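You operate a simulated robot arm through the tools that you are given. There is no shell and no other tool. Be economical: measure what you need, move in short steps, check, and stop when the job is done.

You are at the controls of a simulated robot arm. One attempt, no reset.

Task
Open the seals drawer, put the green ring on the sample table top away inside and shut the drawer again. Then take the blue clip and put it on the sample table top. Then put the vial on the raised back shelf away on the sample table top. Then close the clips drawer. Then set the grey speed selector to 1. Then put one of the red cards from the pipe table top on the valve table top. Then take the blue scrub pad and leave it on the valve table top. Then open the cups drawer. Keep to this order. Set down upright: blue clip. The grey speed selector goes to its stop.

It is judged by the outcome, as a careful person would: the job done as asked, and still so three seconds after it is handed in. It fails if anything else is knocked over, pushed out of place, dropped, spilled or broken. A push-on lid holds only when it is set on centred and level and pressed home; a screw cap is set on level and turned clockwise until tight.

Robot
A 7-joint arm with a fingered hand on a trunk, on a base that drives. Base frame: it is fixed to the floor where the robot stands at the start and does not move with it; the origin is under the middle of the robot, x ahead of it, y to its left, z up; the surface under the hand at the start is at about z = 0.9. Readings come in m, degrees, newtons and seconds.
Its first joint turns from -149.0 to 149.0 degrees. Places, roughly: blue clip (10x4x6 cm) [-0.3, 1.3, 0.9]; blue scrub pad (7x10x5 cm) [-3.1, -3.2, 0.7]; clips drawer [-1.1, 1.1, 0.6]; cups drawer [0.3, 0.5, 0.8]; green ring (5x5x2 cm) [0.4, 0.9, 0.9]; grey speed selector [-2.1, -0.5, 0.6]; red card [-4, -2.75, 0.75]; sample table top [0.8, 0.3, 0.9]; seals drawer [0.7, 0.1, 0.8]; seals drawer inside [0.8, 0.2, 0.7]; valve table top [-5.3, -1.6, 0.9]; vial (4x4x8 cm) [-0.6, 1.5, 1]. Payload 3.5 kg.
Tool frame: the origin (TCP) lies between the finger pads and is the grasp point; the fingertips stand 0.03 m ahead of it; z points along the fingers, y is the line along which they close. Largest opening 0.104 m; the body of the gripper starts 0.035 m behind the TCP. The gripper is a hand of 4 fingers: y runs from the thumb to the fingers, the wrist lies at [-0.015, -0.11, -0.186] in the tool frame.
Orientation is told as [roll, pitch, yaw] about the base's x, y, z axes, in that order, counted from this pose: with the fingers straight down and the wrist toward the robot, the tool's x, y and z point along [0, 1, 0], [1, 0, 0] and [0, 0, -1] of the base frame.

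Tools
- The arm moves only by the tool play_rows. Its argument "commands" is one flat list of numbers, 6 for each row, row after row: the shift along the tool's x, y, z in m, then the turn, a rotation vector about the tool's x, y, z in rad. In form: [dx, dy, dz, wx, wy, wz, dx, dy, dz, wx, wy, wz, ...]. A call has 1 to 12 rows; each row shifts and turns the commanded pose from where the row before left it, along the tool's axes as they then stand. Each row takes 0.2 s and may step no farther than 0.05 m and 8.6 degrees from the row before; otherwise, the whole call is refused. Where a pose cannot be reached the arm comes as near as it can. A force on the tool above 40 N (or 10 N above the force at the start of the call, whichever is more), or a blocked arm, ends the call early, and 0.2 s more pass. In this call time passes only in rows, and 0.2 s behind the last. The reply holds the time, the measured pose of the TCP, the force on the tool along the base axes, the opening and the grip force, in the units named above and with some noise, with the torque about the TCP (base axes, N m) and any sound that the robot's microphone picked up.
- Cameras (640 x 400 px; columns grow to the right, rows downward): "scene" is now at [-0.0228, 0.2184, 1.5719]; the picture's right is [0.84, -0.54, 0.00], its down [-0.50, -0.78, -0.37] and it looks along [0.20, 0.31, -0.93] (base axes); focal length 214 px, centre (320, 200). "wrist" rides on the gripper at [0.061, -0.092, -0.13] in the tool frame; the picture's right is [-0.81, 0.28, -0.52], its down [-0.53, -0.71, 0.46] and it looks along [-0.24, 0.64, 0.72] (tool axes); focal length 275 px, centre (320, 200). There is no depth. A picture from a camera that has moved, and an enlarged one, comes with that camera's place and axes in the base frame and with its lens. The place of the scene camera against the robot may be out by one fixed shift of up to 0.012 m in any direction.
- camera(camera): a new picture of that camera. It takes no simulated time.
- slide_trunk(by): slides the trunk up (or, below 0, down) by that many m; the arm and the scene camera ride with it, the base frame stays. It gives what a move gives, with no picture.
- steer(legs): drives the robot by 1 to 6 legs, each [ahead, left, turn to the left] in m, m and degrees, along the robot's own axes; the way and the turn of a leg run together, so that a leg with both is an arc; at most 1.5 m and 180 degrees a leg. The arm and the cameras ride along, it lands a little off, and it stops where it bumps. It gives what a move gives.
- finger_targets(index, middle, ring, thumb_bend, thumb_turn): sets how far each is bent, from 0 (flat) to 1 (curled in); at 0.3 the hand is open as for a grip, at 0.7 the pads meet at the TCP. One left out holds its place. A second passes; each finger stops where it meets its share of the squeeze, and holds until it gets a number again. It is the only way to open and close the hand. It gives what a move gives, with no picture; readings hold the bend of each and the force on the fingers (four entries, about 0 where the hand has none), thumb and palm. thumb_turn goes from beside the hand (0) to across from the fingers (1), as for a grip.
- pan_tilt(pan, tilt): turns the head with the scene camera to pan (to the left, within 155 degrees either way) and tilt (down, from -29 to 69), counted from straight ahead of the robot. It gives what a move gives.
- zoom(camera, box): a new picture of the part [left, top, right, bottom] of that camera's present view, enlarged. It takes no simulated time.
- hand_in(): hands the job in; it is judged then, once.

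Work in short steps. Places have to be worked out from the pictures, the camera data and where the tool is seen: move nearer, look again, correct. Check each grasp and each placing, and mend what went wrong. You have 217 turns and 218 pictures in all, those below and enlarged ones among them. Open the gripper and draw the arm clear of the work before you hand the job in, unless the task says otherwise.

The tools are called after "Call:" by a JSON object that holds its "name" and its "arguments". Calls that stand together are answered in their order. play_rows: Moves the arm, as the interface text tells. Its arguments: {"type":"object","properties":{"commands":{"type":"array","items":{"type":"number"}}},"required":["commands"]} The other tools are called the same way: slide_trunk (by) slides the trunk up or down; finger_targets (index, middle, ring, thumb_bend, thumb_turn) moves the fingers one by one; steer (legs) drives the base; pan_tilt (pan, tilt) turns the head that bears the scene camera; camera (camera) takes a picture; zoom (camera, box) takes an enlarged picture of a part of a camera's view; hand_in () hands the job in.

At the start:

```text
time_s: 0.0
eef_pos: [0.3855, 0.4149, 1.1573]
orientation: [0.0, 0.0, -0.1]
wrist_force: [-0.1, 0.3, 0.5]
moment: [-0.03, 0.0, 0.03]
grip_width: 0.1035
grasp_force: 0.1
shape: jaw
bend: [0.3, 0.3, 0.3, 0.3, 0.98]
finger forces: [0.0, 0.0, 0.1, 0.0, 0.0, 0.0]
trunk travel left (down, up): [-0.65, 0.06]
robot x, y, heading: [-0.0018, 0.0005, 0.3]
head pan, tilt: [57.1, 68.3]
```

scene: 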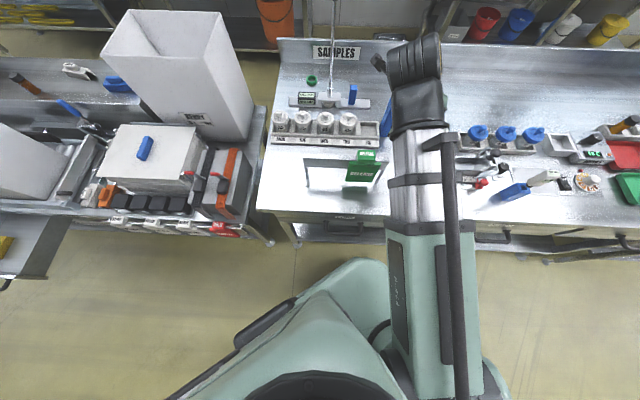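
wrist: 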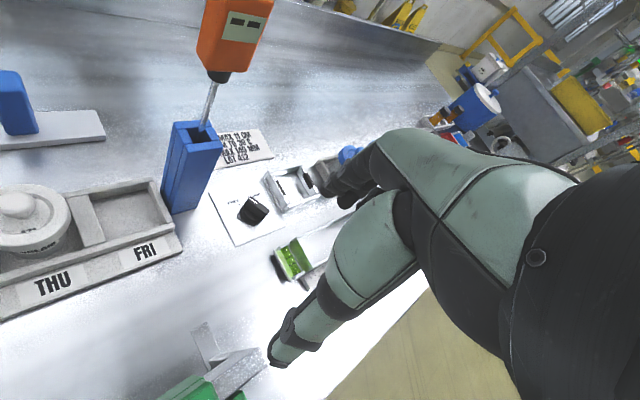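

I'll look over the sample table with the head turned toward the seals drawer and farther out first.

Call:
{"name": "pan_tilt", "arguments": {"pan": 20, "tilt": 50}}

Call:
{"name": "camera", "arguments": {"camera": "scene"}}

Call:
{"name": "pan_tilt", "arguments": {"pan": 75, "tilt": 50}}

Call:
{"name": "camera", "arguments": {"camera": "scene"}}

```text
time_s: 1.0
eef_pos: [0.3855, 0.4153, 1.1574]
orientation: [-0.1, -0.1, 0.1]
wrist_force: [1.0, -0.7, -0.1]
moment: [0.0, -0.03, 0.0]
grip_width: 0.1038
grasp_force: 0.0
shape: jaw
bend: [0.3, 0.3, 0.3, 0.3, 0.98]
finger forces: [0.0, 0.0, 0.1, 0.1, 0.0, 0.1]
trunk travel left (down, up): [-0.65, 0.06]
robot x, y, heading: [0.0008, -0.0037, -0.0]
head pan, tilt: [20.0, 50.0]
```

```text
215 pictures are left
camera scene: at [0.0187, 0.1973, 1.5933], right [0.34, -0.94, 0.0], down [-0.72, -0.26, -0.64], along [0.6, 0.22, -0.77], focal length 214 px, centre (320, 200)
```

scene: 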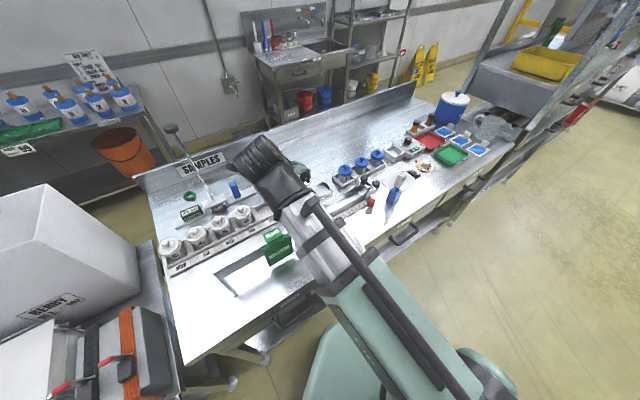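

```text
time_s: 2.3
eef_pos: [0.3853, 0.4151, 1.1567]
orientation: [0.0, 0.0, 0.0]
wrist_force: [0.0, -0.9, 0.5]
moment: [0.01, 0.02, -0.01]
grip_width: 0.1032
grasp_force: 0.0
shape: jaw
bend: [0.3, 0.3, 0.3, 0.3, 0.98]
finger forces: [0.0, 0.1, 0.0, 0.0, 0.0, 0.0]
trunk travel left (down, up): [-0.65, 0.06]
robot x, y, heading: [0.0025, 0.001, -0.0]
head pan, tilt: [75.0, 50.0]
```

```text
214 pictures are left
camera scene: at [-0.0336, 0.2453, 1.5934], right [0.97, -0.26, 0.0], down [-0.2, -0.74, -0.64], along [0.17, 0.62, -0.77], focal length 214 px, centre (320, 200)
```

scene: 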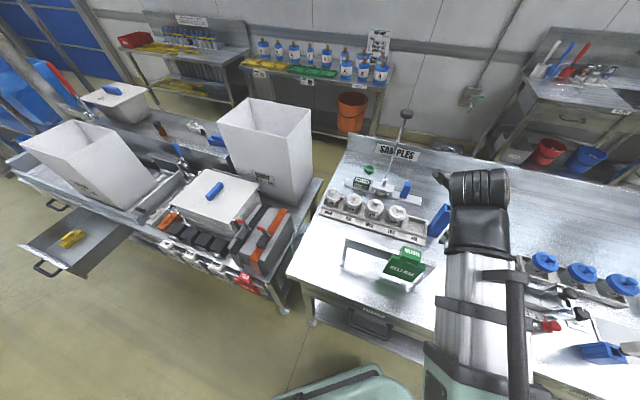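

Before driving I look to the other sides to see what surrounds the robot.

Call:
{"name": "pan_tilt", "arguments": {"pan": 130, "tilt": 30}}

Call:
{"name": "camera", "arguments": {"camera": "scene"}}

Call:
{"name": "pan_tilt", "arguments": {"pan": -150, "tilt": 30}}

Call:
{"name": "camera", "arguments": {"camera": "scene"}}

Call:
{"name": "pan_tilt", "arguments": {"pan": -75, "tilt": 30}}

Call:
{"name": "camera", "arguments": {"camera": "scene"}}

```text
time_s: 3.5
eef_pos: [0.3851, 0.4141, 1.1574]
orientation: [0.0, 0.1, 0.0]
wrist_force: [0.1, -0.5, -0.3]
moment: [0.03, 0.01, 0.01]
grip_width: 0.1038
grasp_force: 0.0
shape: jaw
bend: [0.3, 0.3, 0.3, 0.3, 0.98]
finger forces: [0.0, 0.0, 0.1, 0.0, 0.1, 0.1]
trunk travel left (down, up): [-0.65, 0.06]
robot x, y, heading: [0.0017, -0.0022, -0.1]
head pan, tilt: [130.0, 30.0]
```

```text
213 pictures are left
camera scene: at [-0.1117, 0.2402, 1.6229], right [0.77, 0.64, 0.0], down [0.32, -0.38, -0.87], along [-0.56, 0.66, -0.5], focal length 214 px, centre (320, 200)
```

scene: 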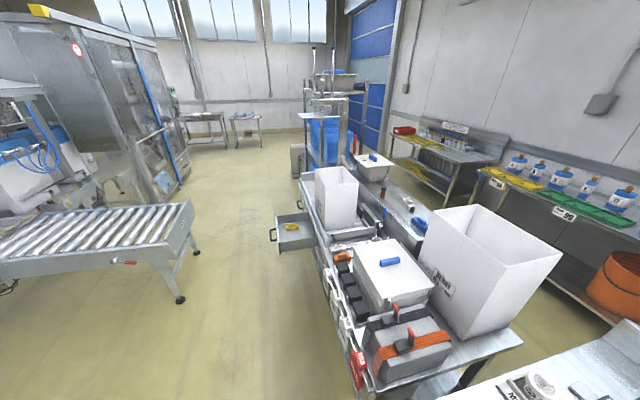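

```text
time_s: 7.4
eef_pos: [0.3848, 0.4142, 1.1574]
orientation: [0.1, 0.0, 0.0]
wrist_force: [0.1, 1.0, 0.7]
moment: [0.04, -0.02, 0.01]
grip_width: 0.1037
grasp_force: 0.0
shape: jaw
bend: [0.3, 0.3, 0.3, 0.3, 0.98]
finger forces: [0.0, 0.0, 0.0, 0.0, 0.0, 0.0]
trunk travel left (down, up): [-0.65, 0.06]
robot x, y, heading: [0.0009, 0.0016, 0.0]
head pan, tilt: [-150.0, 30.0]
```

```text
212 pictures are left
camera scene: at [-0.1319, 0.1257, 1.6229], right [-0.5, 0.87, 0.0], down [0.43, 0.25, -0.87], along [-0.75, -0.43, -0.5], focal length 214 px, centre (320, 200)
```

scene: 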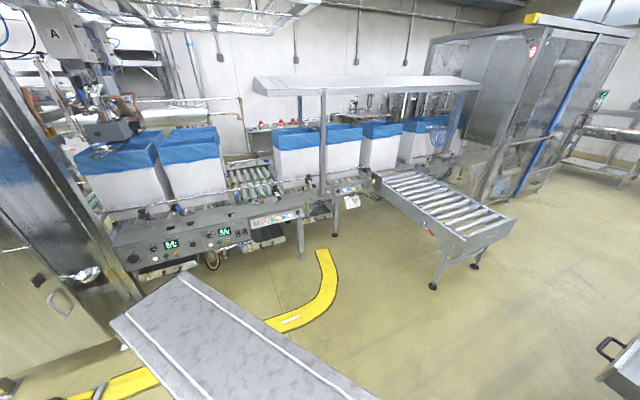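

```text
time_s: 8.8
eef_pos: [0.3854, 0.4146, 1.1577]
orientation: [0.0, 0.1, -0.1]
wrist_force: [0.0, -0.2, 0.6]
moment: [0.01, -0.01, -0.02]
grip_width: 0.1038
grasp_force: 0.1
shape: jaw
bend: [0.3, 0.3, 0.3, 0.3, 0.98]
finger forces: [0.0, 0.1, 0.0, 0.1, 0.1, 0.1]
trunk travel left (down, up): [-0.65, 0.06]
robot x, y, heading: [0.0011, -0.0003, -0.0]
head pan, tilt: [-75.0, 30.0]
```

```text
211 pictures are left
camera scene: at [-0.0302, 0.0835, 1.6229], right [-0.97, -0.26, 0.0], down [-0.13, 0.48, -0.87], along [0.22, -0.84, -0.5], focal length 214 px, centre (320, 200)
```

scene: 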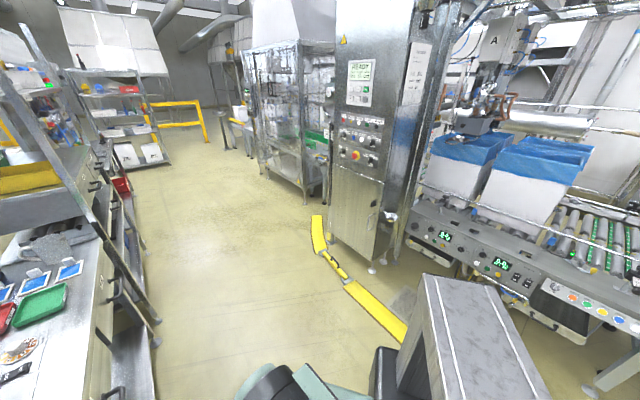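

A grey box shows close behind; it may be part of the robot. I raise the hand well above the table tools first, then test with a small drive.

Call:
{"name": "play_rows", "arguments": {"commands": [0, 0, -0.05, 0, 0, 0, 0, 0, -0.05, 0, 0, 0, 0, 0, -0.05, 0, 0, 0, 0, 0, -0.05, 0, 0, 0]}}

Call:
{"name": "steer", "arguments": {"legs": [[-0.05, -0.07, 0]]}}

Call:
{"name": "pan_tilt", "arguments": {"pan": -110, "tilt": 60}}

Call:
{"name": "camera", "arguments": {"camera": "scene"}}

```text
time_s: 9.8
eef_pos: [0.384, 0.4145, 1.359]
orientation: [0.0, 0.0, 0.0]
wrist_force: [0.1, -0.3, -0.6]
moment: [0.02, -0.03, 0.0]
grip_width: 0.1039
grasp_force: 0.1
shape: jaw
bend: [0.3, 0.3, 0.3, 0.3, 0.98]
finger forces: [0.1, 0.0, 0.0, 0.0, 0.0, 0.0]
trunk travel left (down, up): [-0.65, 0.06]
robot x, y, heading: [0.0007, -0.0036, 0.2]
head pan, tilt: [-75.0, 30.0]
```

```text
time_s: 10.9
eef_pos: [0.3341, 0.343, 1.3577]
orientation: [0.1, 0.0, 0.0]
wrist_force: [0.3, -0.4, 0.7]
moment: [0.01, -0.03, 0.01]
grip_width: 0.1035
grasp_force: 0.2
shape: jaw
bend: [0.3, 0.3, 0.3, 0.3, 0.98]
finger forces: [0.0, 0.0, 0.1, 0.0, 0.0, 0.0]
trunk travel left (down, up): [-0.65, 0.06]
robot x, y, heading: [-0.0503, -0.0701, 0.2]
head pan, tilt: [-75.0, 30.0]
```

```text
time_s: 11.9
eef_pos: [0.3352, 0.3433, 1.3569]
orientation: [0.0, 0.0, 0.0]
wrist_force: [1.0, -0.1, 0.5]
moment: [0.02, 0.01, 0.02]
grip_width: 0.1037
grasp_force: 0.0
shape: jaw
bend: [0.3, 0.3, 0.3, 0.3, 0.98]
finger forces: [0.0, 0.1, 0.1, 0.1, 0.1, 0.0]
trunk travel left (down, up): [-0.65, 0.06]
robot x, y, heading: [-0.0523, -0.0717, -0.1]
head pan, tilt: [-110.0, 60.0]
```

```text
210 pictures are left
camera scene: at [-0.127, 0.0377, 1.5809], right [-0.94, 0.34, 0.0], down [0.3, 0.81, -0.5], along [-0.17, -0.47, -0.87], focal length 214 px, centre (320, 200)
```

scene: 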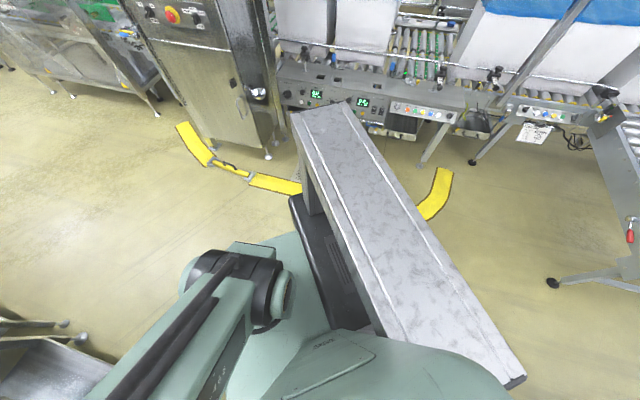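

The grey block is the robot's own column. I back away from the table, turn to face it and look.

Call:
{"name": "steer", "arguments": {"legs": [[-0.1, -0.55, 0], [0, 0, 53]]}}

Call:
{"name": "pan_tilt", "arguments": {"pan": 0, "tilt": 40}}

Call:
{"name": "camera", "arguments": {"camera": "scene"}}

```text
time_s: 17.5
eef_pos: [-0.2487, -0.0629, 1.3573]
orientation: [0.1, 0.0, 53.0]
wrist_force: [1.1, 0.0, 0.5]
moment: [0.01, -0.05, 0.03]
grip_width: 0.1037
grasp_force: 0.1
shape: jaw
bend: [0.3, 0.3, 0.3, 0.3, 0.98]
finger forces: [0.0, 0.0, 0.1, 0.0, 0.0, 0.1]
trunk travel left (down, up): [-0.65, 0.06]
robot x, y, heading: [-0.1503, -0.6211, 53.1]
head pan, tilt: [-110.0, 60.0]
```

```text
time_s: 19.4
eef_pos: [-0.2489, -0.0634, 1.3574]
orientation: [0.0, -0.1, 53.0]
wrist_force: [0.8, -0.9, -0.1]
moment: [0.05, -0.03, -0.02]
grip_width: 0.1035
grasp_force: 0.0
shape: jaw
bend: [0.3, 0.3, 0.3, 0.3, 0.98]
finger forces: [0.0, 0.1, 0.1, 0.0, 0.0, 0.1]
trunk travel left (down, up): [-0.65, 0.06]
robot x, y, heading: [-0.1469, -0.6175, 53.0]
head pan, tilt: [0.0, 40.0]
```

```text
209 pictures are left
camera scene: at [-0.2711, -0.4848, 1.6075], right [0.8, -0.6, 0.0], down [-0.39, -0.51, -0.77], along [0.46, 0.61, -0.64], focal length 214 px, centre (320, 200)
```

scene: 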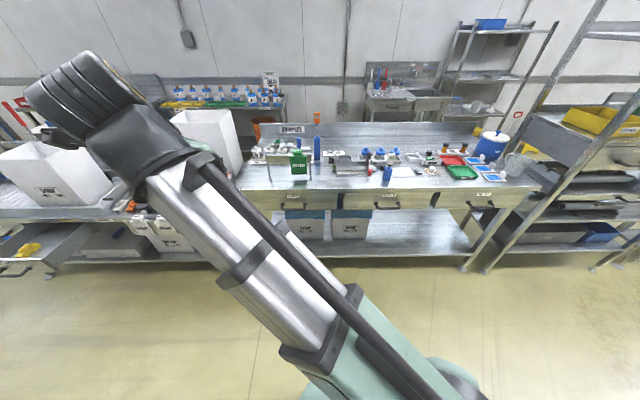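

Three drawers show; I zoom to read labels.

Call:
{"name": "zoom", "arguments": {"camera": "scene", "box": [230, 110, 550, 260]}}

Call:
{"name": "zoom", "arguments": {"camera": "scene", "box": [340, 175, 540, 250]}}

```text
2.00 times, centred on (390, 185) of scene
camera zoom: at [-0.2711, -0.4848, 1.6075], right [0.8, -0.6, 0.0], down [-0.39, -0.51, -0.77], along [0.46, 0.61, -0.64], focal length 429 px, centre (180, 230)
```

zoom: 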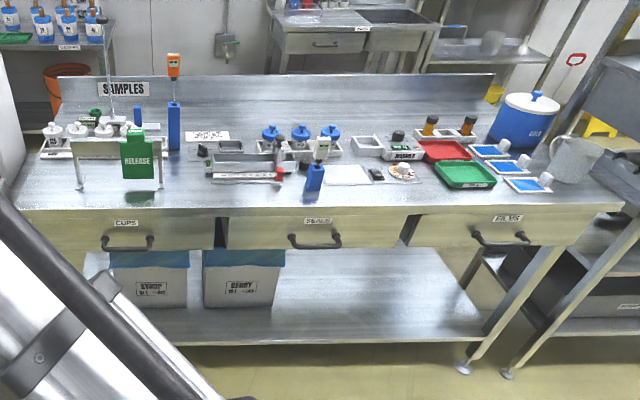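

```text
3.20 times, centred on (440, 212) of scene
camera zoom: at [-0.2711, -0.4848, 1.6075], right [0.8, -0.6, 0.0], down [-0.39, -0.51, -0.77], along [0.46, 0.61, -0.64], focal length 686 px, centre (-64, 160)
```

zoom: 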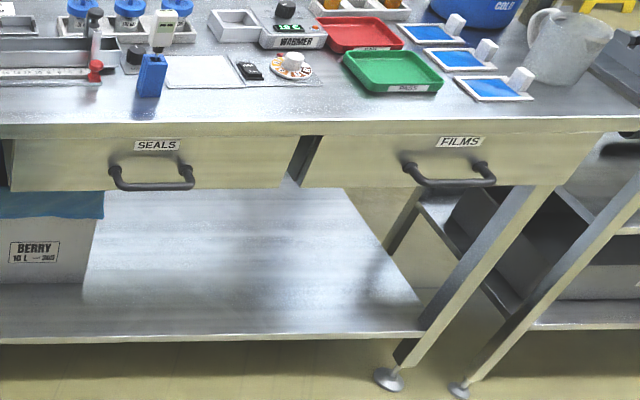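

The seals drawer is the middle one; table normal is at yaw ≈53.7°, front edge ≈0.39 m along it. I move in front of the seals drawer and bring the hand straight ahead.

Call:
{"name": "steer", "arguments": {"legs": [[0.1, -0.222, 0.7]]}}

Call:
{"name": "play_rows", "arguments": {"commands": [-0.04, 0.02, 0, 0, 0, 0, -0.04, 0.02, 0, 0, 0, 0, -0.04, 0.02, 0, 0, 0, 0, -0.04, 0.02, 0, 0, 0, 0, -0.04, 0.02, 0, 0, 0, 0, -0.04, 0.02, 0, 0, 0, 0, -0.04, 0.02, 0, 0, 0, 0, -0.04, 0.02, 0, 0, 0, 0, -0.04, 0.02, 0, 0, 0, 0, -0.04, 0.02, 0, 0, 0, 0]}}

Call:
{"name": "play_rows", "arguments": {"commands": [0, 0, 0, -0.143, 0, 0, 0, 0, 0, -0.143, 0, 0, 0, 0, 0, -0.143, 0, 0, 0, 0, 0, -0.143, 0, 0, 0, 0, 0, -0.143, 0, 0, 0, 0, 0, -0.143, 0, 0, 0, 0, 0, -0.143, 0, 0, 0, 0, 0, -0.143, 0, 0, 0, 0, 0, -0.143, 0, 0, 0, 0, 0, -0.143, 0, 0, 0, 0, 0, -0.141, 0, 0]}}

Call:
{"name": "camera", "arguments": {"camera": "scene"}}

Call:
{"name": "camera", "arguments": {"camera": "wrist"}}

```text
time_s: 21.2
eef_pos: [-0.0187, -0.116, 1.3564]
orientation: [0.0, 0.0, 53.7]
wrist_force: [-0.2, 0.3, 0.0]
moment: [-0.03, 0.03, 0.0]
grip_width: 0.1037
grasp_force: 0.1
shape: jaw
bend: [0.3, 0.3, 0.3, 0.3, 0.98]
finger forces: [0.0, 0.0, 0.1, 0.0, 0.1, 0.0]
trunk travel left (down, up): [-0.65, 0.06]
robot x, y, heading: [0.0867, -0.6735, 54.1]
head pan, tilt: [0.0, 40.0]
```

```text
time_s: 23.4
eef_pos: [0.4197, -0.1901, 1.3576]
orientation: [0.0, -0.1, 53.9]
wrist_force: [0.9, 0.2, -0.5]
moment: [-0.01, -0.01, 0.05]
grip_width: 0.1039
grasp_force: 0.0
shape: jaw
bend: [0.3, 0.3, 0.3, 0.3, 0.98]
finger forces: [0.0, 0.1, 0.0, 0.1, 0.0, 0.0]
trunk travel left (down, up): [-0.65, 0.06]
robot x, y, heading: [0.0893, -0.6728, 53.8]
head pan, tilt: [0.0, 40.0]
```

```text
time_s: 25.8
eef_pos: [0.4496, -0.153, 1.3855]
orientation: [151.6, -90.0, -97.9]
wrist_force: [0.2, 0.3, -0.2]
moment: [0.01, -0.01, 0.01]
grip_width: 0.104
grasp_force: 0.0
shape: jaw
bend: [0.3, 0.3, 0.3, 0.3, 0.98]
finger forces: [0.0, 0.0, 0.1, 0.0, 0.0, 0.0]
out of reach, approached as far as the arm can: row 6, 7, 8, 9
trunk travel left (down, up): [-0.65, 0.06]
robot x, y, heading: [0.0861, -0.6723, 53.7]
head pan, tilt: [0.0, 40.0]
```

```text
206 pictures are left
camera scene: at [-0.0346, -0.5379, 1.6076], right [0.81, -0.59, 0.0], down [-0.38, -0.52, -0.77], along [0.45, 0.62, -0.64], focal length 214 px, centre (320, 200)
```

scene: 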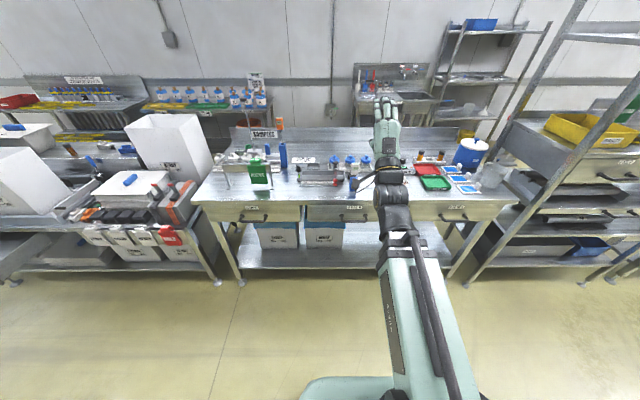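

```text
205 pictures are left
camera wrist: at [0.3236, -0.2213, 1.2936], right [0.35, -0.9, 0.27], down [0.7, 0.05, -0.71], along [0.62, 0.44, 0.65], focal length 275 px, centre (320, 200)
```

wrist: 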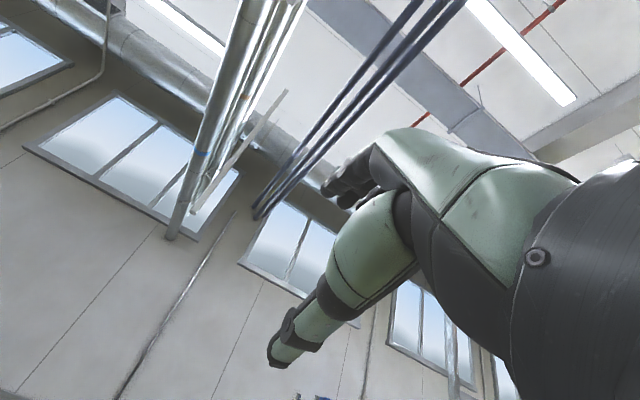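

The hand points ahead. I lower the trunk so that the hand nears handle height, and look.

Call:
{"name": "slide_trunk", "arguments": {"by": -0.5}}

Call:
{"name": "camera", "arguments": {"camera": "scene"}}

Call:
{"name": "zoom", "arguments": {"camera": "scene", "box": [300, 100, 460, 200]}}

```text
refused: -0.5 is not a number from -0.4 to 0.4
```

```text
204 pictures are left
camera scene: at [-0.0346, -0.5379, 1.6076], right [0.81, -0.59, 0.0], down [-0.38, -0.52, -0.77], along [0.45, 0.62, -0.64], focal length 214 px, centre (320, 200)
```

scene: 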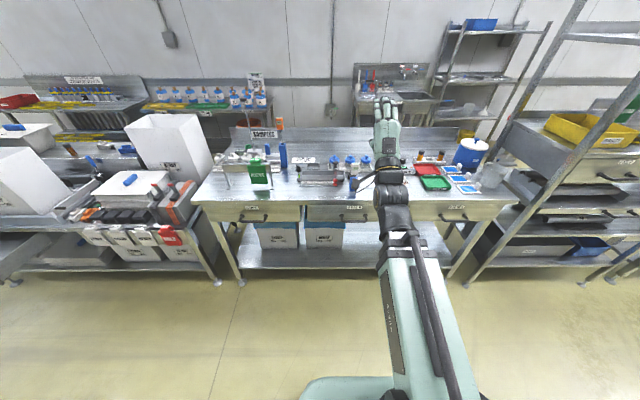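

```text
4.00 times, centred on (380, 150) of scene
camera zoom: at [-0.0346, -0.5379, 1.6076], right [0.81, -0.59, 0.0], down [-0.38, -0.52, -0.77], along [0.45, 0.62, -0.64], focal length 858 px, centre (80, 400)
```

zoom: 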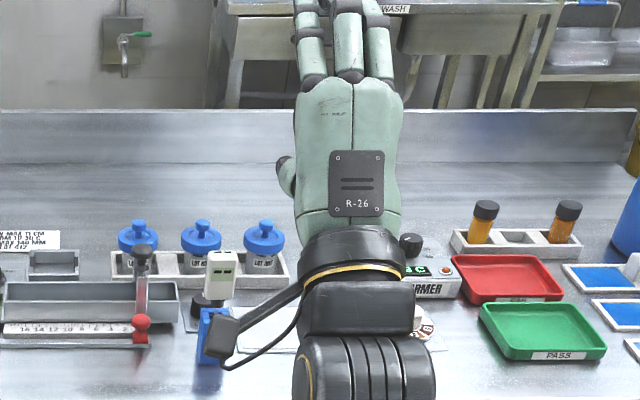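

Call:
{"name": "slide_trunk", "arguments": {"by": -0.4}}

Call:
{"name": "camera", "arguments": {"camera": "scene"}}

Call:
{"name": "zoom", "arguments": {"camera": "scene", "box": [260, 130, 500, 280]}}

```text
time_s: 29.6
eef_pos: [0.4499, -0.1532, 0.9859]
orientation: [13.5, -90.0, 40.3]
wrist_force: [-0.8, 1.1, -0.4]
moment: [0.04, 0.02, 0.01]
grip_width: 0.1037
grasp_force: 0.0
shape: jaw
bend: [0.3, 0.3, 0.3, 0.3, 0.98]
finger forces: [0.0, 0.1, 0.1, 0.0, 0.1, 0.0]
trunk travel left (down, up): [-0.25, 0.46]
robot x, y, heading: [0.0895, -0.6705, 53.7]
head pan, tilt: [0.0, 40.0]
```

```text
202 pictures are left
camera scene: at [-0.0348, -0.5381, 1.2076], right [0.81, -0.59, 0.0], down [-0.38, -0.52, -0.77], along [0.45, 0.62, -0.64], focal length 214 px, centre (320, 200)
```

scene: 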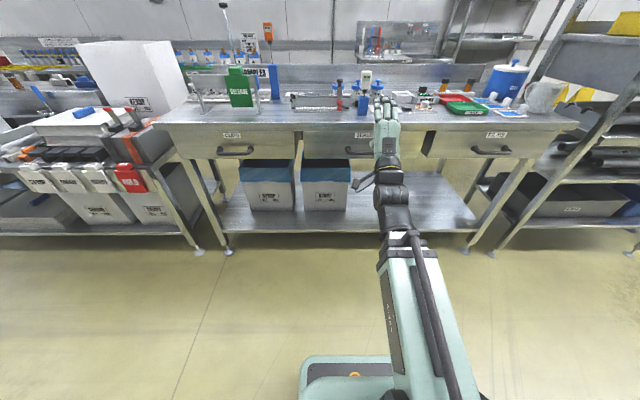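

```text
2.67 times, centred on (380, 205) of scene
camera zoom: at [-0.0348, -0.5381, 1.2076], right [0.81, -0.59, 0.0], down [-0.38, -0.52, -0.77], along [0.45, 0.62, -0.64], focal length 572 px, centre (160, 187)
```

zoom: 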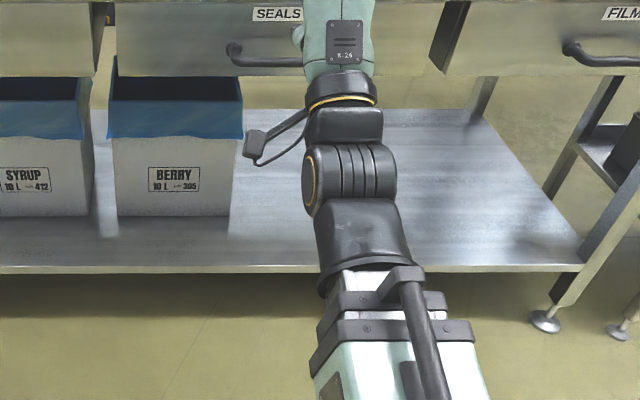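

Call:
{"name": "zoom", "arguments": {"camera": "scene", "box": [330, 110, 410, 160]}}

Call:
{"name": "zoom", "arguments": {"camera": "scene", "box": [190, 110, 290, 170]}}

Call:
{"name": "camera", "arguments": {"camera": "wrist"}}

```text
8.00 times, centred on (370, 135) of scene
camera zoom: at [-0.0348, -0.5381, 1.2076], right [0.81, -0.59, 0.0], down [-0.38, -0.52, -0.77], along [0.45, 0.62, -0.64], focal length 1716 px, centre (-80, 720)
```

zoom: 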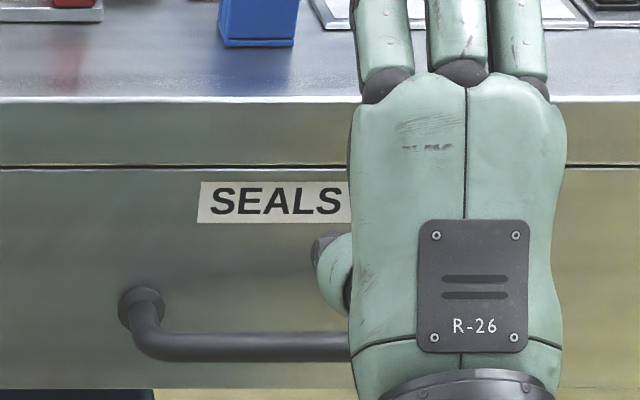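

```text
6.40 times, centred on (240, 140) of scene
camera zoom: at [-0.0348, -0.5381, 1.2076], right [0.81, -0.59, 0.0], down [-0.38, -0.52, -0.77], along [0.45, 0.62, -0.64], focal length 1373 px, centre (832, 584)
```

zoom: 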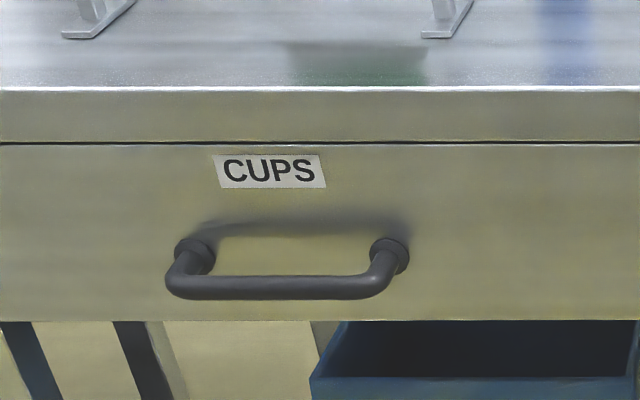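

```text
198 pictures are left
camera wrist: at [0.3235, -0.2216, 0.894], right [0.35, -0.9, 0.28], down [0.7, 0.05, -0.71], along [0.62, 0.44, 0.64], focal length 275 px, centre (320, 200)
```

wrist: 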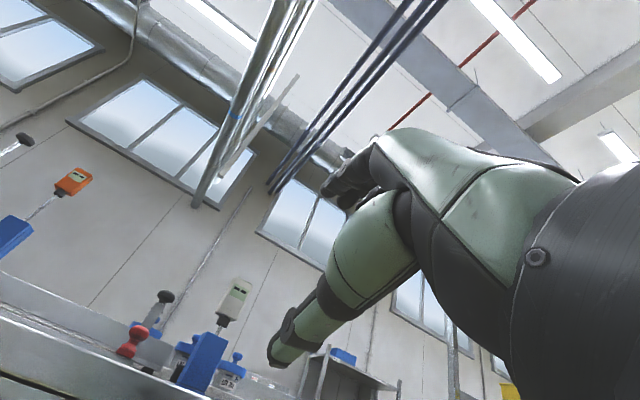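

The bar sits at n≈0.343, z≈0.788, centre t≈0.475. I lower to that height and advance most of the way.

Call:
{"name": "slide_trunk", "arguments": {"by": -0.197}}

Call:
{"name": "play_rows", "arguments": {"commands": [-0.02, 0, 0.03, 0, 0, 0, 0, 0, 0.04, 0, 0, 0, 0, 0, 0.04, 0, 0, 0]}}

Call:
{"name": "zoom", "arguments": {"camera": "scene", "box": [280, 40, 480, 165]}}

```text
time_s: 31.8
eef_pos: [0.4497, -0.153, 0.7885]
orientation: [14.1, -90.0, 39.8]
wrist_force: [-0.8, -0.1, 0.0]
moment: [0.0, 0.01, 0.0]
grip_width: 0.1034
grasp_force: 0.1
shape: jaw
bend: [0.3, 0.3, 0.3, 0.3, 0.98]
finger forces: [0.1, 0.0, 0.1, 0.1, 0.1, 0.0]
trunk travel left (down, up): [-0.053, 0.657]
robot x, y, heading: [0.0857, -0.6691, 54.0]
head pan, tilt: [0.0, 40.0]
```

```text
time_s: 32.5
eef_pos: [0.5302, -0.0759, 0.7885]
orientation: [66.2, -90.0, -12.3]
wrist_force: [0.3, -0.1, 0.3]
moment: [0.0, 0.03, 0.0]
grip_width: 0.1041
grasp_force: 0.1
shape: jaw
bend: [0.3, 0.3, 0.3, 0.3, 0.98]
finger forces: [0.0, 0.0, 0.1, 0.1, 0.0, 0.0]
trunk travel left (down, up): [-0.053, 0.657]
robot x, y, heading: [0.0859, -0.6695, 54.0]
head pan, tilt: [0.0, 40.0]
```

```text
3.20 times, centred on (380, 102) of scene
camera zoom: at [-0.0348, -0.5382, 1.0106], right [0.81, -0.59, 0.0], down [-0.38, -0.52, -0.77], along [0.45, 0.62, -0.64], focal length 686 px, centre (128, 512)
```

zoom: 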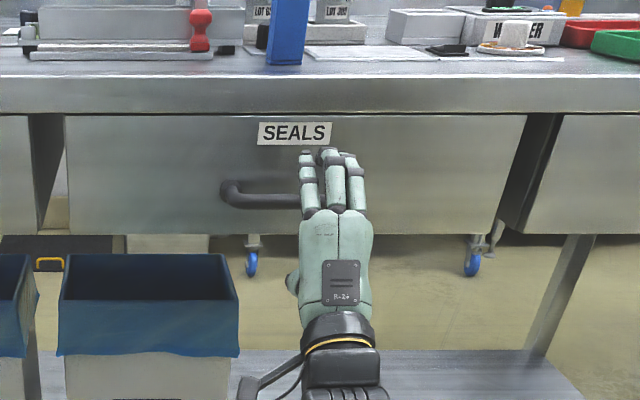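

Bar confirmed at n≈0.345. I advance 0.088 m so the bar lies between thumb and fingers, then close.

Call:
{"name": "play_rows", "arguments": {"commands": [0, 0, 0.03, 0, 0, 0, 0, 0, 0.03, 0, 0, 0, 0, 0, 0.028, 0, 0, 0]}}

Call:
{"name": "finger_targets", "arguments": {"index": 0.8, "middle": 0.8, "ring": 0.8, "thumb_bend": 0.8}}

Call:
{"name": "zoom", "arguments": {"camera": "scene", "box": [280, 40, 480, 165]}}

```text
time_s: 33.4
eef_pos: [0.5815, -0.0054, 0.7891]
orientation: [-34.6, -90.0, 88.4]
wrist_force: [-0.4, -1.5, -0.9]
moment: [0.0, 0.0, 0.0]
grip_width: 0.1036
grasp_force: 0.1
shape: jaw
bend: [0.3, 0.3, 0.3, 0.3, 0.98]
finger forces: [0.0, 0.0, 0.0, 0.1, 0.0, 0.0]
trunk travel left (down, up): [-0.053, 0.657]
robot x, y, heading: [0.0885, -0.673, 53.7]
head pan, tilt: [0.0, 40.0]
```

```text
time_s: 34.4
eef_pos: [0.5823, -0.0056, 0.7863]
orientation: [11.8, -89.9, 41.9]
wrist_force: [-0.3, 0.0, 0.3]
moment: [-0.08, 0.0, 0.05]
grip_width: 0.0001
grasp_force: 0.1
shape: fingers
bend: [0.78, 0.8, 0.8, 0.73, 0.97]
finger forces: [0.1, 0.0, 0.6, 0.1, 0.1, 0.0]
trunk travel left (down, up): [-0.053, 0.657]
robot x, y, heading: [0.0889, -0.6721, 53.8]
head pan, tilt: [0.0, 40.0]
```

```text
3.20 times, centred on (380, 102) of scene
camera zoom: at [-0.0348, -0.5381, 1.0104], right [0.81, -0.59, 0.0], down [-0.38, -0.52, -0.77], along [0.45, 0.62, -0.64], focal length 686 px, centre (128, 512)
```

zoom: 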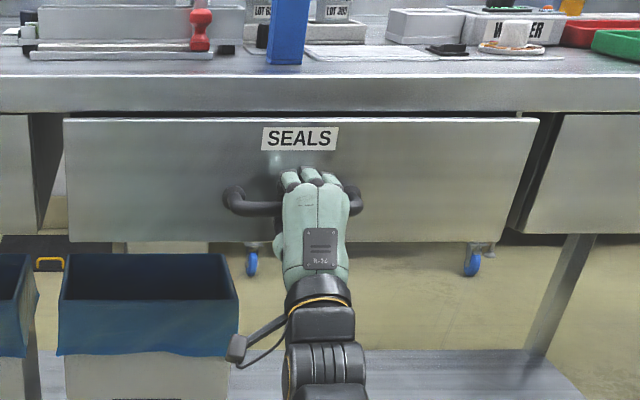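

The fingers are hooked behind the bar and the drawer already slid a little. I drive back to pull it.

Call:
{"name": "steer", "arguments": {"legs": [[-0.2, 0, 0]]}}

Call:
{"name": "camera", "arguments": {"camera": "scene"}}

```text
time_s: 36.0
eef_pos: [0.4677, -0.1667, 0.7876]
orientation: [19.6, -90.0, 34.0]
wrist_force: [0.8, 1.0, 0.5]
moment: [0.0, 0.01, 0.01]
grip_width: 0.0
grasp_force: 0.5
shape: fingers
bend: [0.78, 0.8, 0.8, 0.73, 0.97]
finger forces: [0.1, 0.0, 1.2, 0.0, 0.0, 0.1]
trunk travel left (down, up): [-0.053, 0.657]
robot x, y, heading: [-0.0346, -0.8314, 53.7]
head pan, tilt: [0.0, 40.0]
```

```text
195 pictures are left
camera scene: at [-0.152, -0.6987, 1.0107], right [0.81, -0.59, 0.0], down [-0.38, -0.52, -0.77], along [0.45, 0.62, -0.64], focal length 214 px, centre (320, 200)
```

scene: 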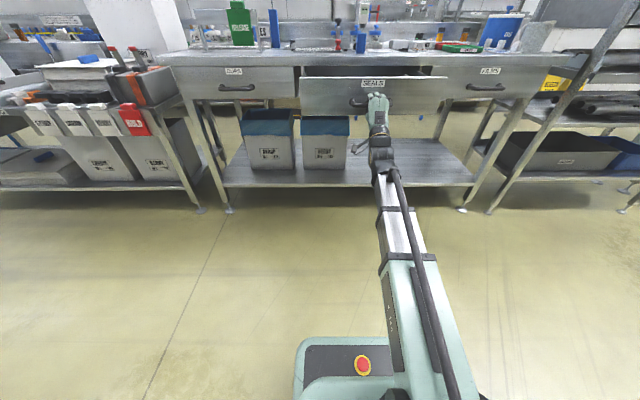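

Opening well. A further 0.12 m back.

Call:
{"name": "steer", "arguments": {"legs": [[-0.12, 0, 0]]}}

Call:
{"name": "camera", "arguments": {"camera": "scene"}}

```text
time_s: 37.2
eef_pos: [0.3959, -0.2665, 0.7882]
orientation: [-29.1, -89.9, 82.6]
wrist_force: [0.1, -1.6, 0.8]
moment: [-0.01, 0.01, 0.05]
grip_width: 0.0
grasp_force: 0.1
shape: fingers
bend: [0.78, 0.8, 0.8, 0.74, 0.97]
finger forces: [0.1, 0.0, 0.6, 0.0, 0.0, 0.0]
trunk travel left (down, up): [-0.053, 0.657]
robot x, y, heading: [-0.1023, -0.9311, 53.6]
head pan, tilt: [0.0, 40.0]
```

```text
194 pictures are left
camera scene: at [-0.2247, -0.796, 1.0107], right [0.8, -0.59, 0.0], down [-0.38, -0.52, -0.77], along [0.46, 0.62, -0.64], focal length 214 px, centre (320, 200)
```

scene: 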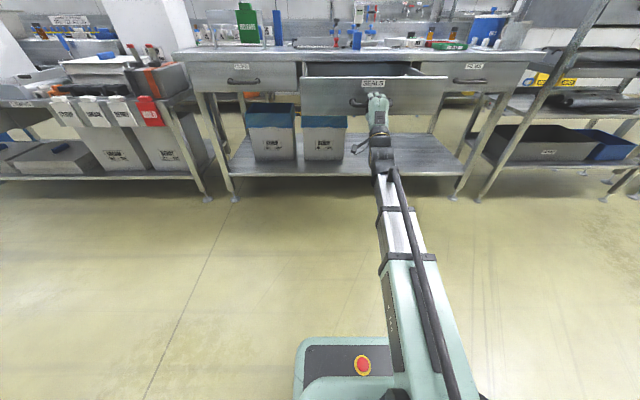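

The drawer is about 0.32 m open. I release the handle, back off, and raise the trunk.

Call:
{"name": "finger_targets", "arguments": {"index": 0.3, "middle": 0.3, "ring": 0.3, "thumb_bend": 0.3}}

Call:
{"name": "play_rows", "arguments": {"commands": [0, 0, -0.04, 0, 0, 0, 0, 0, -0.04, 0, 0, 0, 0, 0, -0.04, 0, 0, 0]}}

Call:
{"name": "slide_trunk", "arguments": {"by": 0.4}}

Call:
{"name": "slide_trunk", "arguments": {"by": 0.2}}

Call:
{"name": "camera", "arguments": {"camera": "scene"}}

```text
time_s: 38.2
eef_pos: [0.3946, -0.2671, 0.7884]
orientation: [-27.0, -90.0, 80.6]
wrist_force: [-0.2, -0.2, -0.7]
moment: [-0.01, 0.03, 0.02]
grip_width: 0.1024
grasp_force: 0.0
shape: fingers
bend: [0.3, 0.3, 0.3, 0.3, 0.97]
finger forces: [0.0, 0.0, 0.0, 0.1, 0.0, 0.1]
trunk travel left (down, up): [-0.053, 0.657]
robot x, y, heading: [-0.1012, -0.9307, 53.8]
head pan, tilt: [0.0, 40.0]
```

```text
time_s: 39.0
eef_pos: [0.3247, -0.3636, 0.7901]
orientation: [-45.9, -89.9, 99.5]
wrist_force: [-0.3, 0.4, -0.7]
moment: [0.0, 0.0, 0.02]
grip_width: 0.1026
grasp_force: 0.1
shape: fingers
bend: [0.3, 0.3, 0.3, 0.3, 0.97]
finger forces: [0.1, 0.0, 0.0, 0.0, 0.0, 0.0]
trunk travel left (down, up): [-0.053, 0.657]
robot x, y, heading: [-0.103, -0.9321, 53.8]
head pan, tilt: [0.0, 40.0]
```

```text
time_s: 42.8
eef_pos: [0.3246, -0.3629, 1.1889]
orientation: [-28.8, -89.9, 82.3]
wrist_force: [0.3, 0.6, -0.1]
moment: [-0.04, -0.01, -0.01]
grip_width: 0.103
grasp_force: 0.1
shape: fingers
bend: [0.3, 0.3, 0.3, 0.3, 0.97]
finger forces: [0.1, 0.1, 0.0, 0.1, 0.1, 0.0]
trunk travel left (down, up): [-0.453, 0.257]
robot x, y, heading: [-0.102, -0.9297, 53.6]
head pan, tilt: [0.0, 40.0]
```

```text
time_s: 45.0
eef_pos: [0.3255, -0.3634, 1.3889]
orientation: [-28.8, -90.1, 82.4]
wrist_force: [-0.3, -0.1, -0.2]
moment: [0.0, 0.01, -0.01]
grip_width: 0.1027
grasp_force: 0.0
shape: fingers
bend: [0.3, 0.3, 0.3, 0.3, 0.97]
finger forces: [0.0, 0.0, 0.1, 0.1, 0.0, 0.1]
trunk travel left (down, up): [-0.653, 0.057]
robot x, y, heading: [-0.1036, -0.9319, 53.6]
head pan, tilt: [0.0, 40.0]
```

```text
193 pictures are left
camera scene: at [-0.2248, -0.7957, 1.6105], right [0.8, -0.59, 0.0], down [-0.38, -0.52, -0.77], along [0.46, 0.62, -0.64], focal length 214 px, centre (320, 200)
```

scene: 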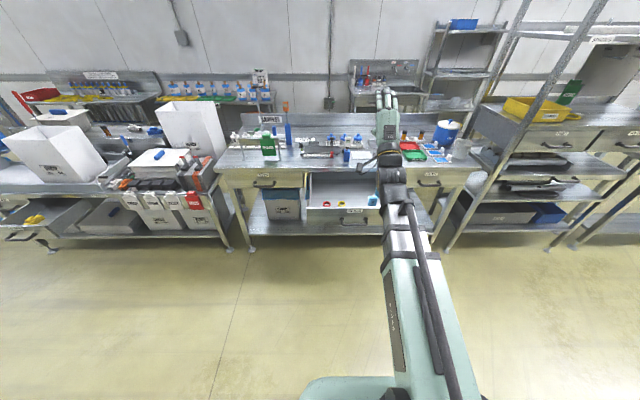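

Call:
{"name": "zoom", "arguments": {"camera": "scene", "box": [290, 165, 410, 240]}}

```text
5.33 times, centred on (350, 202) of scene
camera zoom: at [-0.2248, -0.7957, 1.6105], right [0.8, -0.59, 0.0], down [-0.38, -0.52, -0.77], along [0.46, 0.62, -0.64], focal length 1144 px, centre (160, 187)
```

zoom: 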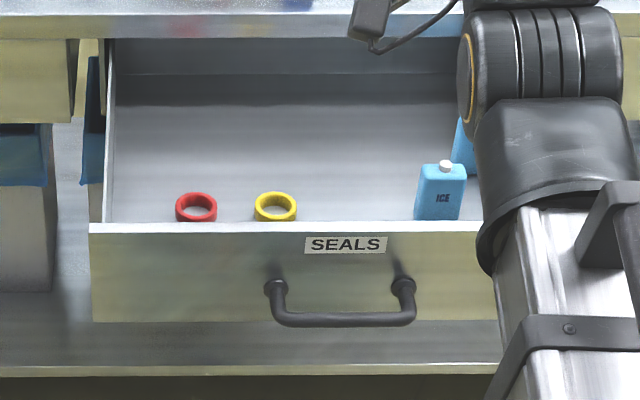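

The drawer already holds red and yellow rings and ice packs; free floor is at about t 0.5, n 0.27. I turn the hand back down before driving towards the green ring.

Call:
{"name": "play_rows", "arguments": {"commands": [0, 0, -0.01, 0.143, 0, 0, 0, 0, -0.01, 0.143, 0, 0, 0, 0, 0, 0.143, 0, 0, 0, 0, 0, 0.143, 0, 0, 0, 0, 0, 0.143, 0, 0, 0, 0, 0, 0.143, 0, 0, 0, 0, 0, 0.143, 0, 0, 0, 0, 0, 0.143, 0, 0, 0, 0, 0, 0.143, 0, 0, 0, 0, 0, 0.143, 0, 0, 0, 0, 0, 0.141, 0, 0]}}

Call:
{"name": "pan_tilt", "arguments": {"pan": 15, "tilt": 35}}

Call:
{"name": "camera", "arguments": {"camera": "scene"}}

Call:
{"name": "zoom", "arguments": {"camera": "scene", "box": [260, 100, 420, 200]}}

```text
time_s: 47.4
eef_pos: [0.3137, -0.3757, 1.3906]
orientation: [0.0, 0.2, 53.5]
wrist_force: [-0.1, 0.5, -0.2]
moment: [-0.02, -0.02, -0.02]
grip_width: 0.1033
grasp_force: 0.0
shape: fingers
bend: [0.3, 0.3, 0.3, 0.3, 0.98]
finger forces: [0.0, 0.0, 0.0, 0.0, 0.1, 0.1]
out of reach, approached as far as the arm can: row 2, 3
trunk travel left (down, up): [-0.653, 0.057]
robot x, y, heading: [-0.1063, -0.9274, 53.5]
head pan, tilt: [0.0, 40.0]
```

```text
time_s: 48.2
eef_pos: [0.3147, -0.3754, 1.3889]
orientation: [0.0, 0.0, 53.4]
wrist_force: [-0.2, -0.1, 0.1]
moment: [0.01, 0.03, 0.0]
grip_width: 0.103
grasp_force: 0.1
shape: fingers
bend: [0.3, 0.3, 0.3, 0.3, 0.98]
finger forces: [0.0, 0.0, 0.0, 0.0, 0.1, 0.0]
trunk travel left (down, up): [-0.653, 0.057]
robot x, y, heading: [-0.1047, -0.9284, 53.4]
head pan, tilt: [15.0, 35.0]
```

```text
191 pictures are left
camera scene: at [-0.2431, -0.7822, 1.6181], right [0.93, -0.37, 0.0], down [-0.21, -0.53, -0.82], along [0.3, 0.76, -0.57], focal length 214 px, centre (320, 200)
```

scene: 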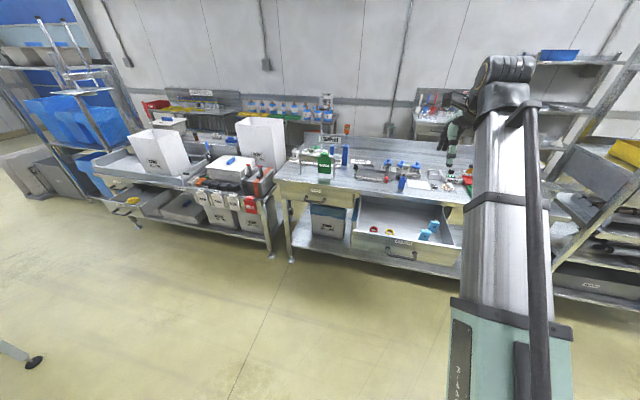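

```text
4.00 times, centred on (340, 150) of scene
camera zoom: at [-0.2431, -0.7822, 1.6181], right [0.93, -0.37, 0.0], down [-0.21, -0.53, -0.82], along [0.3, 0.76, -0.57], focal length 858 px, centre (240, 400)
```

zoom: 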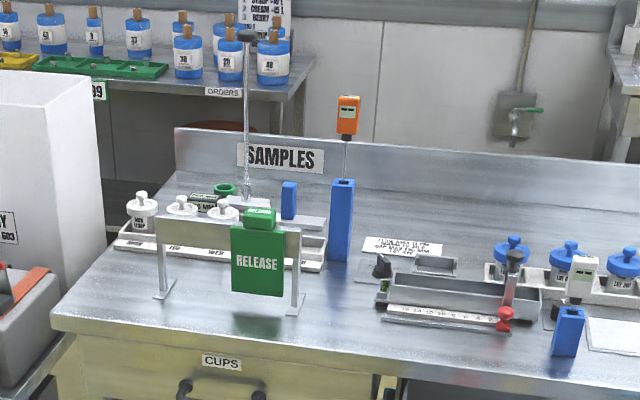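

I drive left clear of the open drawer, then ahead to the table, and look.

Call:
{"name": "steer", "arguments": {"legs": [[0, 0.52, 0.3], [0.8, 0, 0]]}}

Call:
{"name": "pan_tilt", "arguments": {"pan": 5, "tilt": 45}}

Call:
{"name": "camera", "arguments": {"camera": "scene"}}

Call:
{"name": "camera", "arguments": {"camera": "wrist"}}

```text
time_s: 52.2
eef_pos: [-0.0494, -0.1324, 1.3991]
orientation: [-0.1, -1.0, 53.2]
wrist_force: [-1.1, 0.1, -0.5]
moment: [0.03, -0.04, -0.04]
grip_width: 0.1033
grasp_force: 0.1
shape: fingers
bend: [0.3, 0.3, 0.3, 0.3, 0.98]
finger forces: [0.0, 0.0, 0.0, 0.0, 0.0, 0.1]
trunk travel left (down, up): [-0.653, 0.057]
robot x, y, heading: [-0.4565, -0.6633, 53.1]
head pan, tilt: [15.0, 35.0]
stopped in leg 2: the robot was blocked; the commanded pose is now the measured one
```

```text
time_s: 53.0
eef_pos: [-0.0443, -0.1216, 1.3972]
orientation: [0.0, -0.8, 53.0]
wrist_force: [-1.4, 0.1, 0.0]
moment: [0.02, 0.01, -0.04]
grip_width: 0.1032
grasp_force: 0.1
shape: fingers
bend: [0.3, 0.3, 0.3, 0.3, 0.98]
finger forces: [0.1, 0.1, 0.0, 0.0, 0.0, 0.0]
trunk travel left (down, up): [-0.653, 0.057]
robot x, y, heading: [-0.4552, -0.6569, 53.0]
head pan, tilt: [5.0, 45.0]
```

```text
189 pictures are left
camera scene: at [-0.581, -0.5136, 1.604], right [0.85, -0.53, 0.0], down [-0.38, -0.6, -0.7], along [0.37, 0.6, -0.71], focal length 214 px, centre (320, 200)
```

scene: 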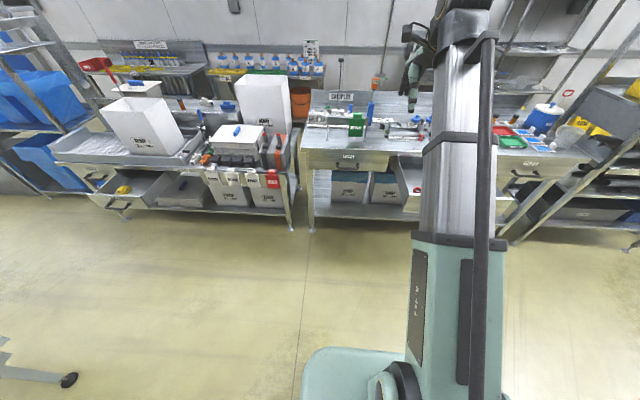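

```text
188 pictures are left
camera wrist: at [-0.1489, -0.1579, 1.5272], right [0.81, -0.27, 0.52], down [0.0, -0.89, -0.47], along [0.59, 0.38, -0.72], focal length 275 px, centre (320, 200)
```

wrist: 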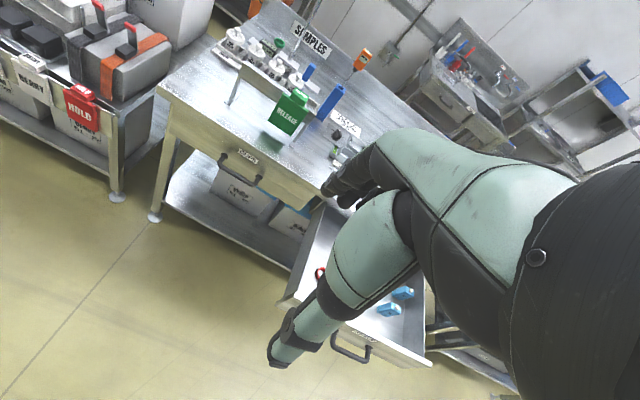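

The robot was blocked with nothing ahead visible; I look behind it and to the sides near the floor.

Call:
{"name": "pan_tilt", "arguments": {"pan": 120, "tilt": 60}}

Call:
{"name": "camera", "arguments": {"camera": "scene"}}

Call:
{"name": "pan_tilt", "arguments": {"pan": -120, "tilt": 60}}

Call:
{"name": "camera", "arguments": {"camera": "scene"}}

Call:
{"name": "pan_tilt", "arguments": {"pan": -10, "tilt": 69}}

Call:
{"name": "camera", "arguments": {"camera": "scene"}}

```text
time_s: 54.9
eef_pos: [-0.0452, -0.1205, 1.3983]
orientation: [-0.1, -0.9, 53.1]
wrist_force: [-0.2, 0.3, 0.1]
moment: [0.02, 0.01, 0.03]
grip_width: 0.1031
grasp_force: 0.1
shape: fingers
bend: [0.3, 0.3, 0.3, 0.3, 0.98]
finger forces: [0.0, 0.1, 0.0, 0.0, 0.0, 0.1]
trunk travel left (down, up): [-0.653, 0.057]
robot x, y, heading: [-0.4575, -0.658, 53.3]
head pan, tilt: [120.0, 60.0]
```

```text
187 pictures are left
camera scene: at [-0.6904, -0.5748, 1.5848], right [0.12, 0.99, 0.0], down [0.86, -0.11, -0.5], along [-0.5, 0.06, -0.87], focal length 214 px, centre (320, 200)
```

scene: 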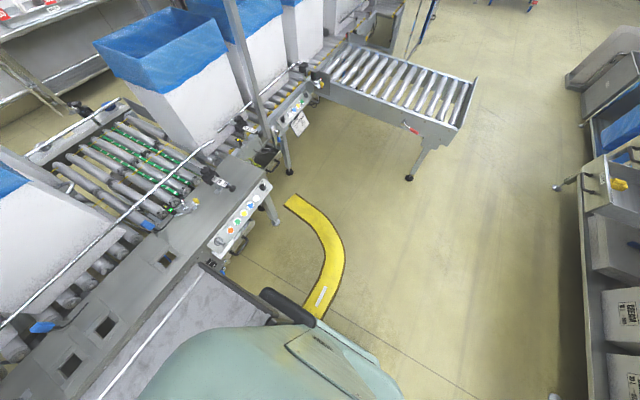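

```text
time_s: 58.3
eef_pos: [-0.0439, -0.1203, 1.3969]
orientation: [-0.1, -0.8, 53.1]
wrist_force: [-0.1, 0.4, -0.1]
moment: [0.04, 0.01, -0.01]
grip_width: 0.103
grasp_force: 0.0
shape: fingers
bend: [0.3, 0.3, 0.3, 0.3, 0.98]
finger forces: [0.1, 0.0, 0.0, 0.0, 0.1, 0.1]
trunk travel left (down, up): [-0.653, 0.057]
robot x, y, heading: [-0.4545, -0.6575, 53.1]
head pan, tilt: [-120.0, 60.0]
```

```text
186 pictures are left
camera scene: at [-0.5981, -0.6442, 1.5849], right [-0.92, -0.39, 0.0], down [-0.34, 0.79, -0.5], along [0.19, -0.46, -0.86], focal length 214 px, centre (320, 200)
```

scene: 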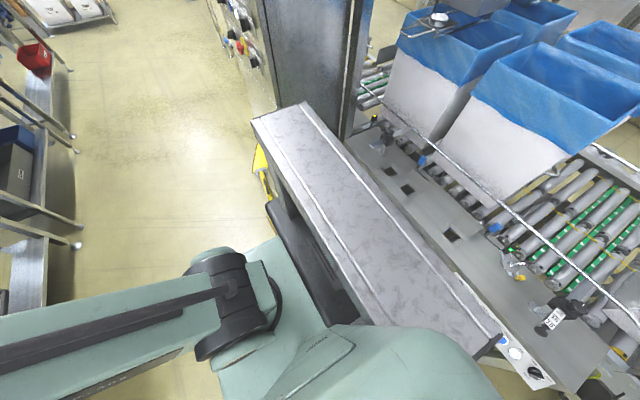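

```text
time_s: 60.2
eef_pos: [-0.0448, -0.119, 1.3976]
orientation: [0.1, -0.8, 53.1]
wrist_force: [0.1, 0.7, 0.7]
moment: [-0.02, 0.02, 0.01]
grip_width: 0.1033
grasp_force: 0.0
shape: fingers
bend: [0.3, 0.3, 0.3, 0.3, 0.98]
finger forces: [0.1, 0.1, 0.0, 0.0, 0.0, 0.1]
trunk travel left (down, up): [-0.653, 0.057]
robot x, y, heading: [-0.4572, -0.6543, 53.1]
head pan, tilt: [-10.0, 68.8]
```

```text
185 pictures are left
camera scene: at [-0.5834, -0.5447, 1.5751], right [0.68, -0.73, 0.0], down [-0.68, -0.64, -0.36], along [0.26, 0.24, -0.93], focal length 214 px, centre (320, 200)
```

scene: 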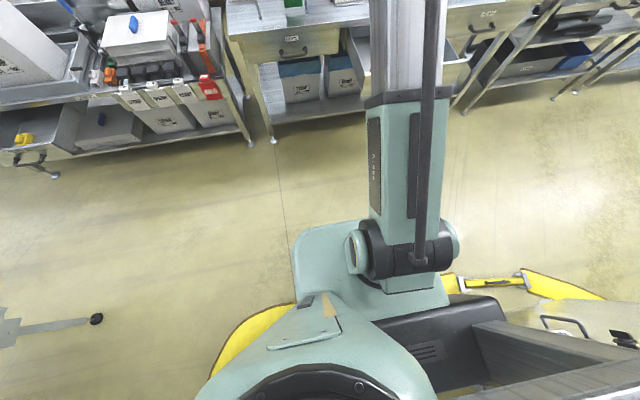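

The robot's rear seems to touch the conveyor line. Moving ahead should free it; I go 0.3 m ahead, slightly right.

Call:
{"name": "steer", "arguments": {"legs": [[0.3, -0.03, 0]]}}

```text
time_s: 62.2
eef_pos: [0.162, 0.0993, 1.3961]
orientation: [0.0, -0.8, 53.0]
wrist_force: [0.7, -0.4, -0.5]
moment: [-0.01, 0.02, -0.03]
grip_width: 0.1035
grasp_force: 0.0
shape: fingers
bend: [0.3, 0.3, 0.3, 0.3, 0.98]
finger forces: [0.0, 0.0, 0.1, 0.1, 0.0, 0.0]
trunk travel left (down, up): [-0.653, 0.057]
robot x, y, heading: [-0.2484, -0.4353, 53.2]
head pan, tilt: [-10.0, 68.8]
```

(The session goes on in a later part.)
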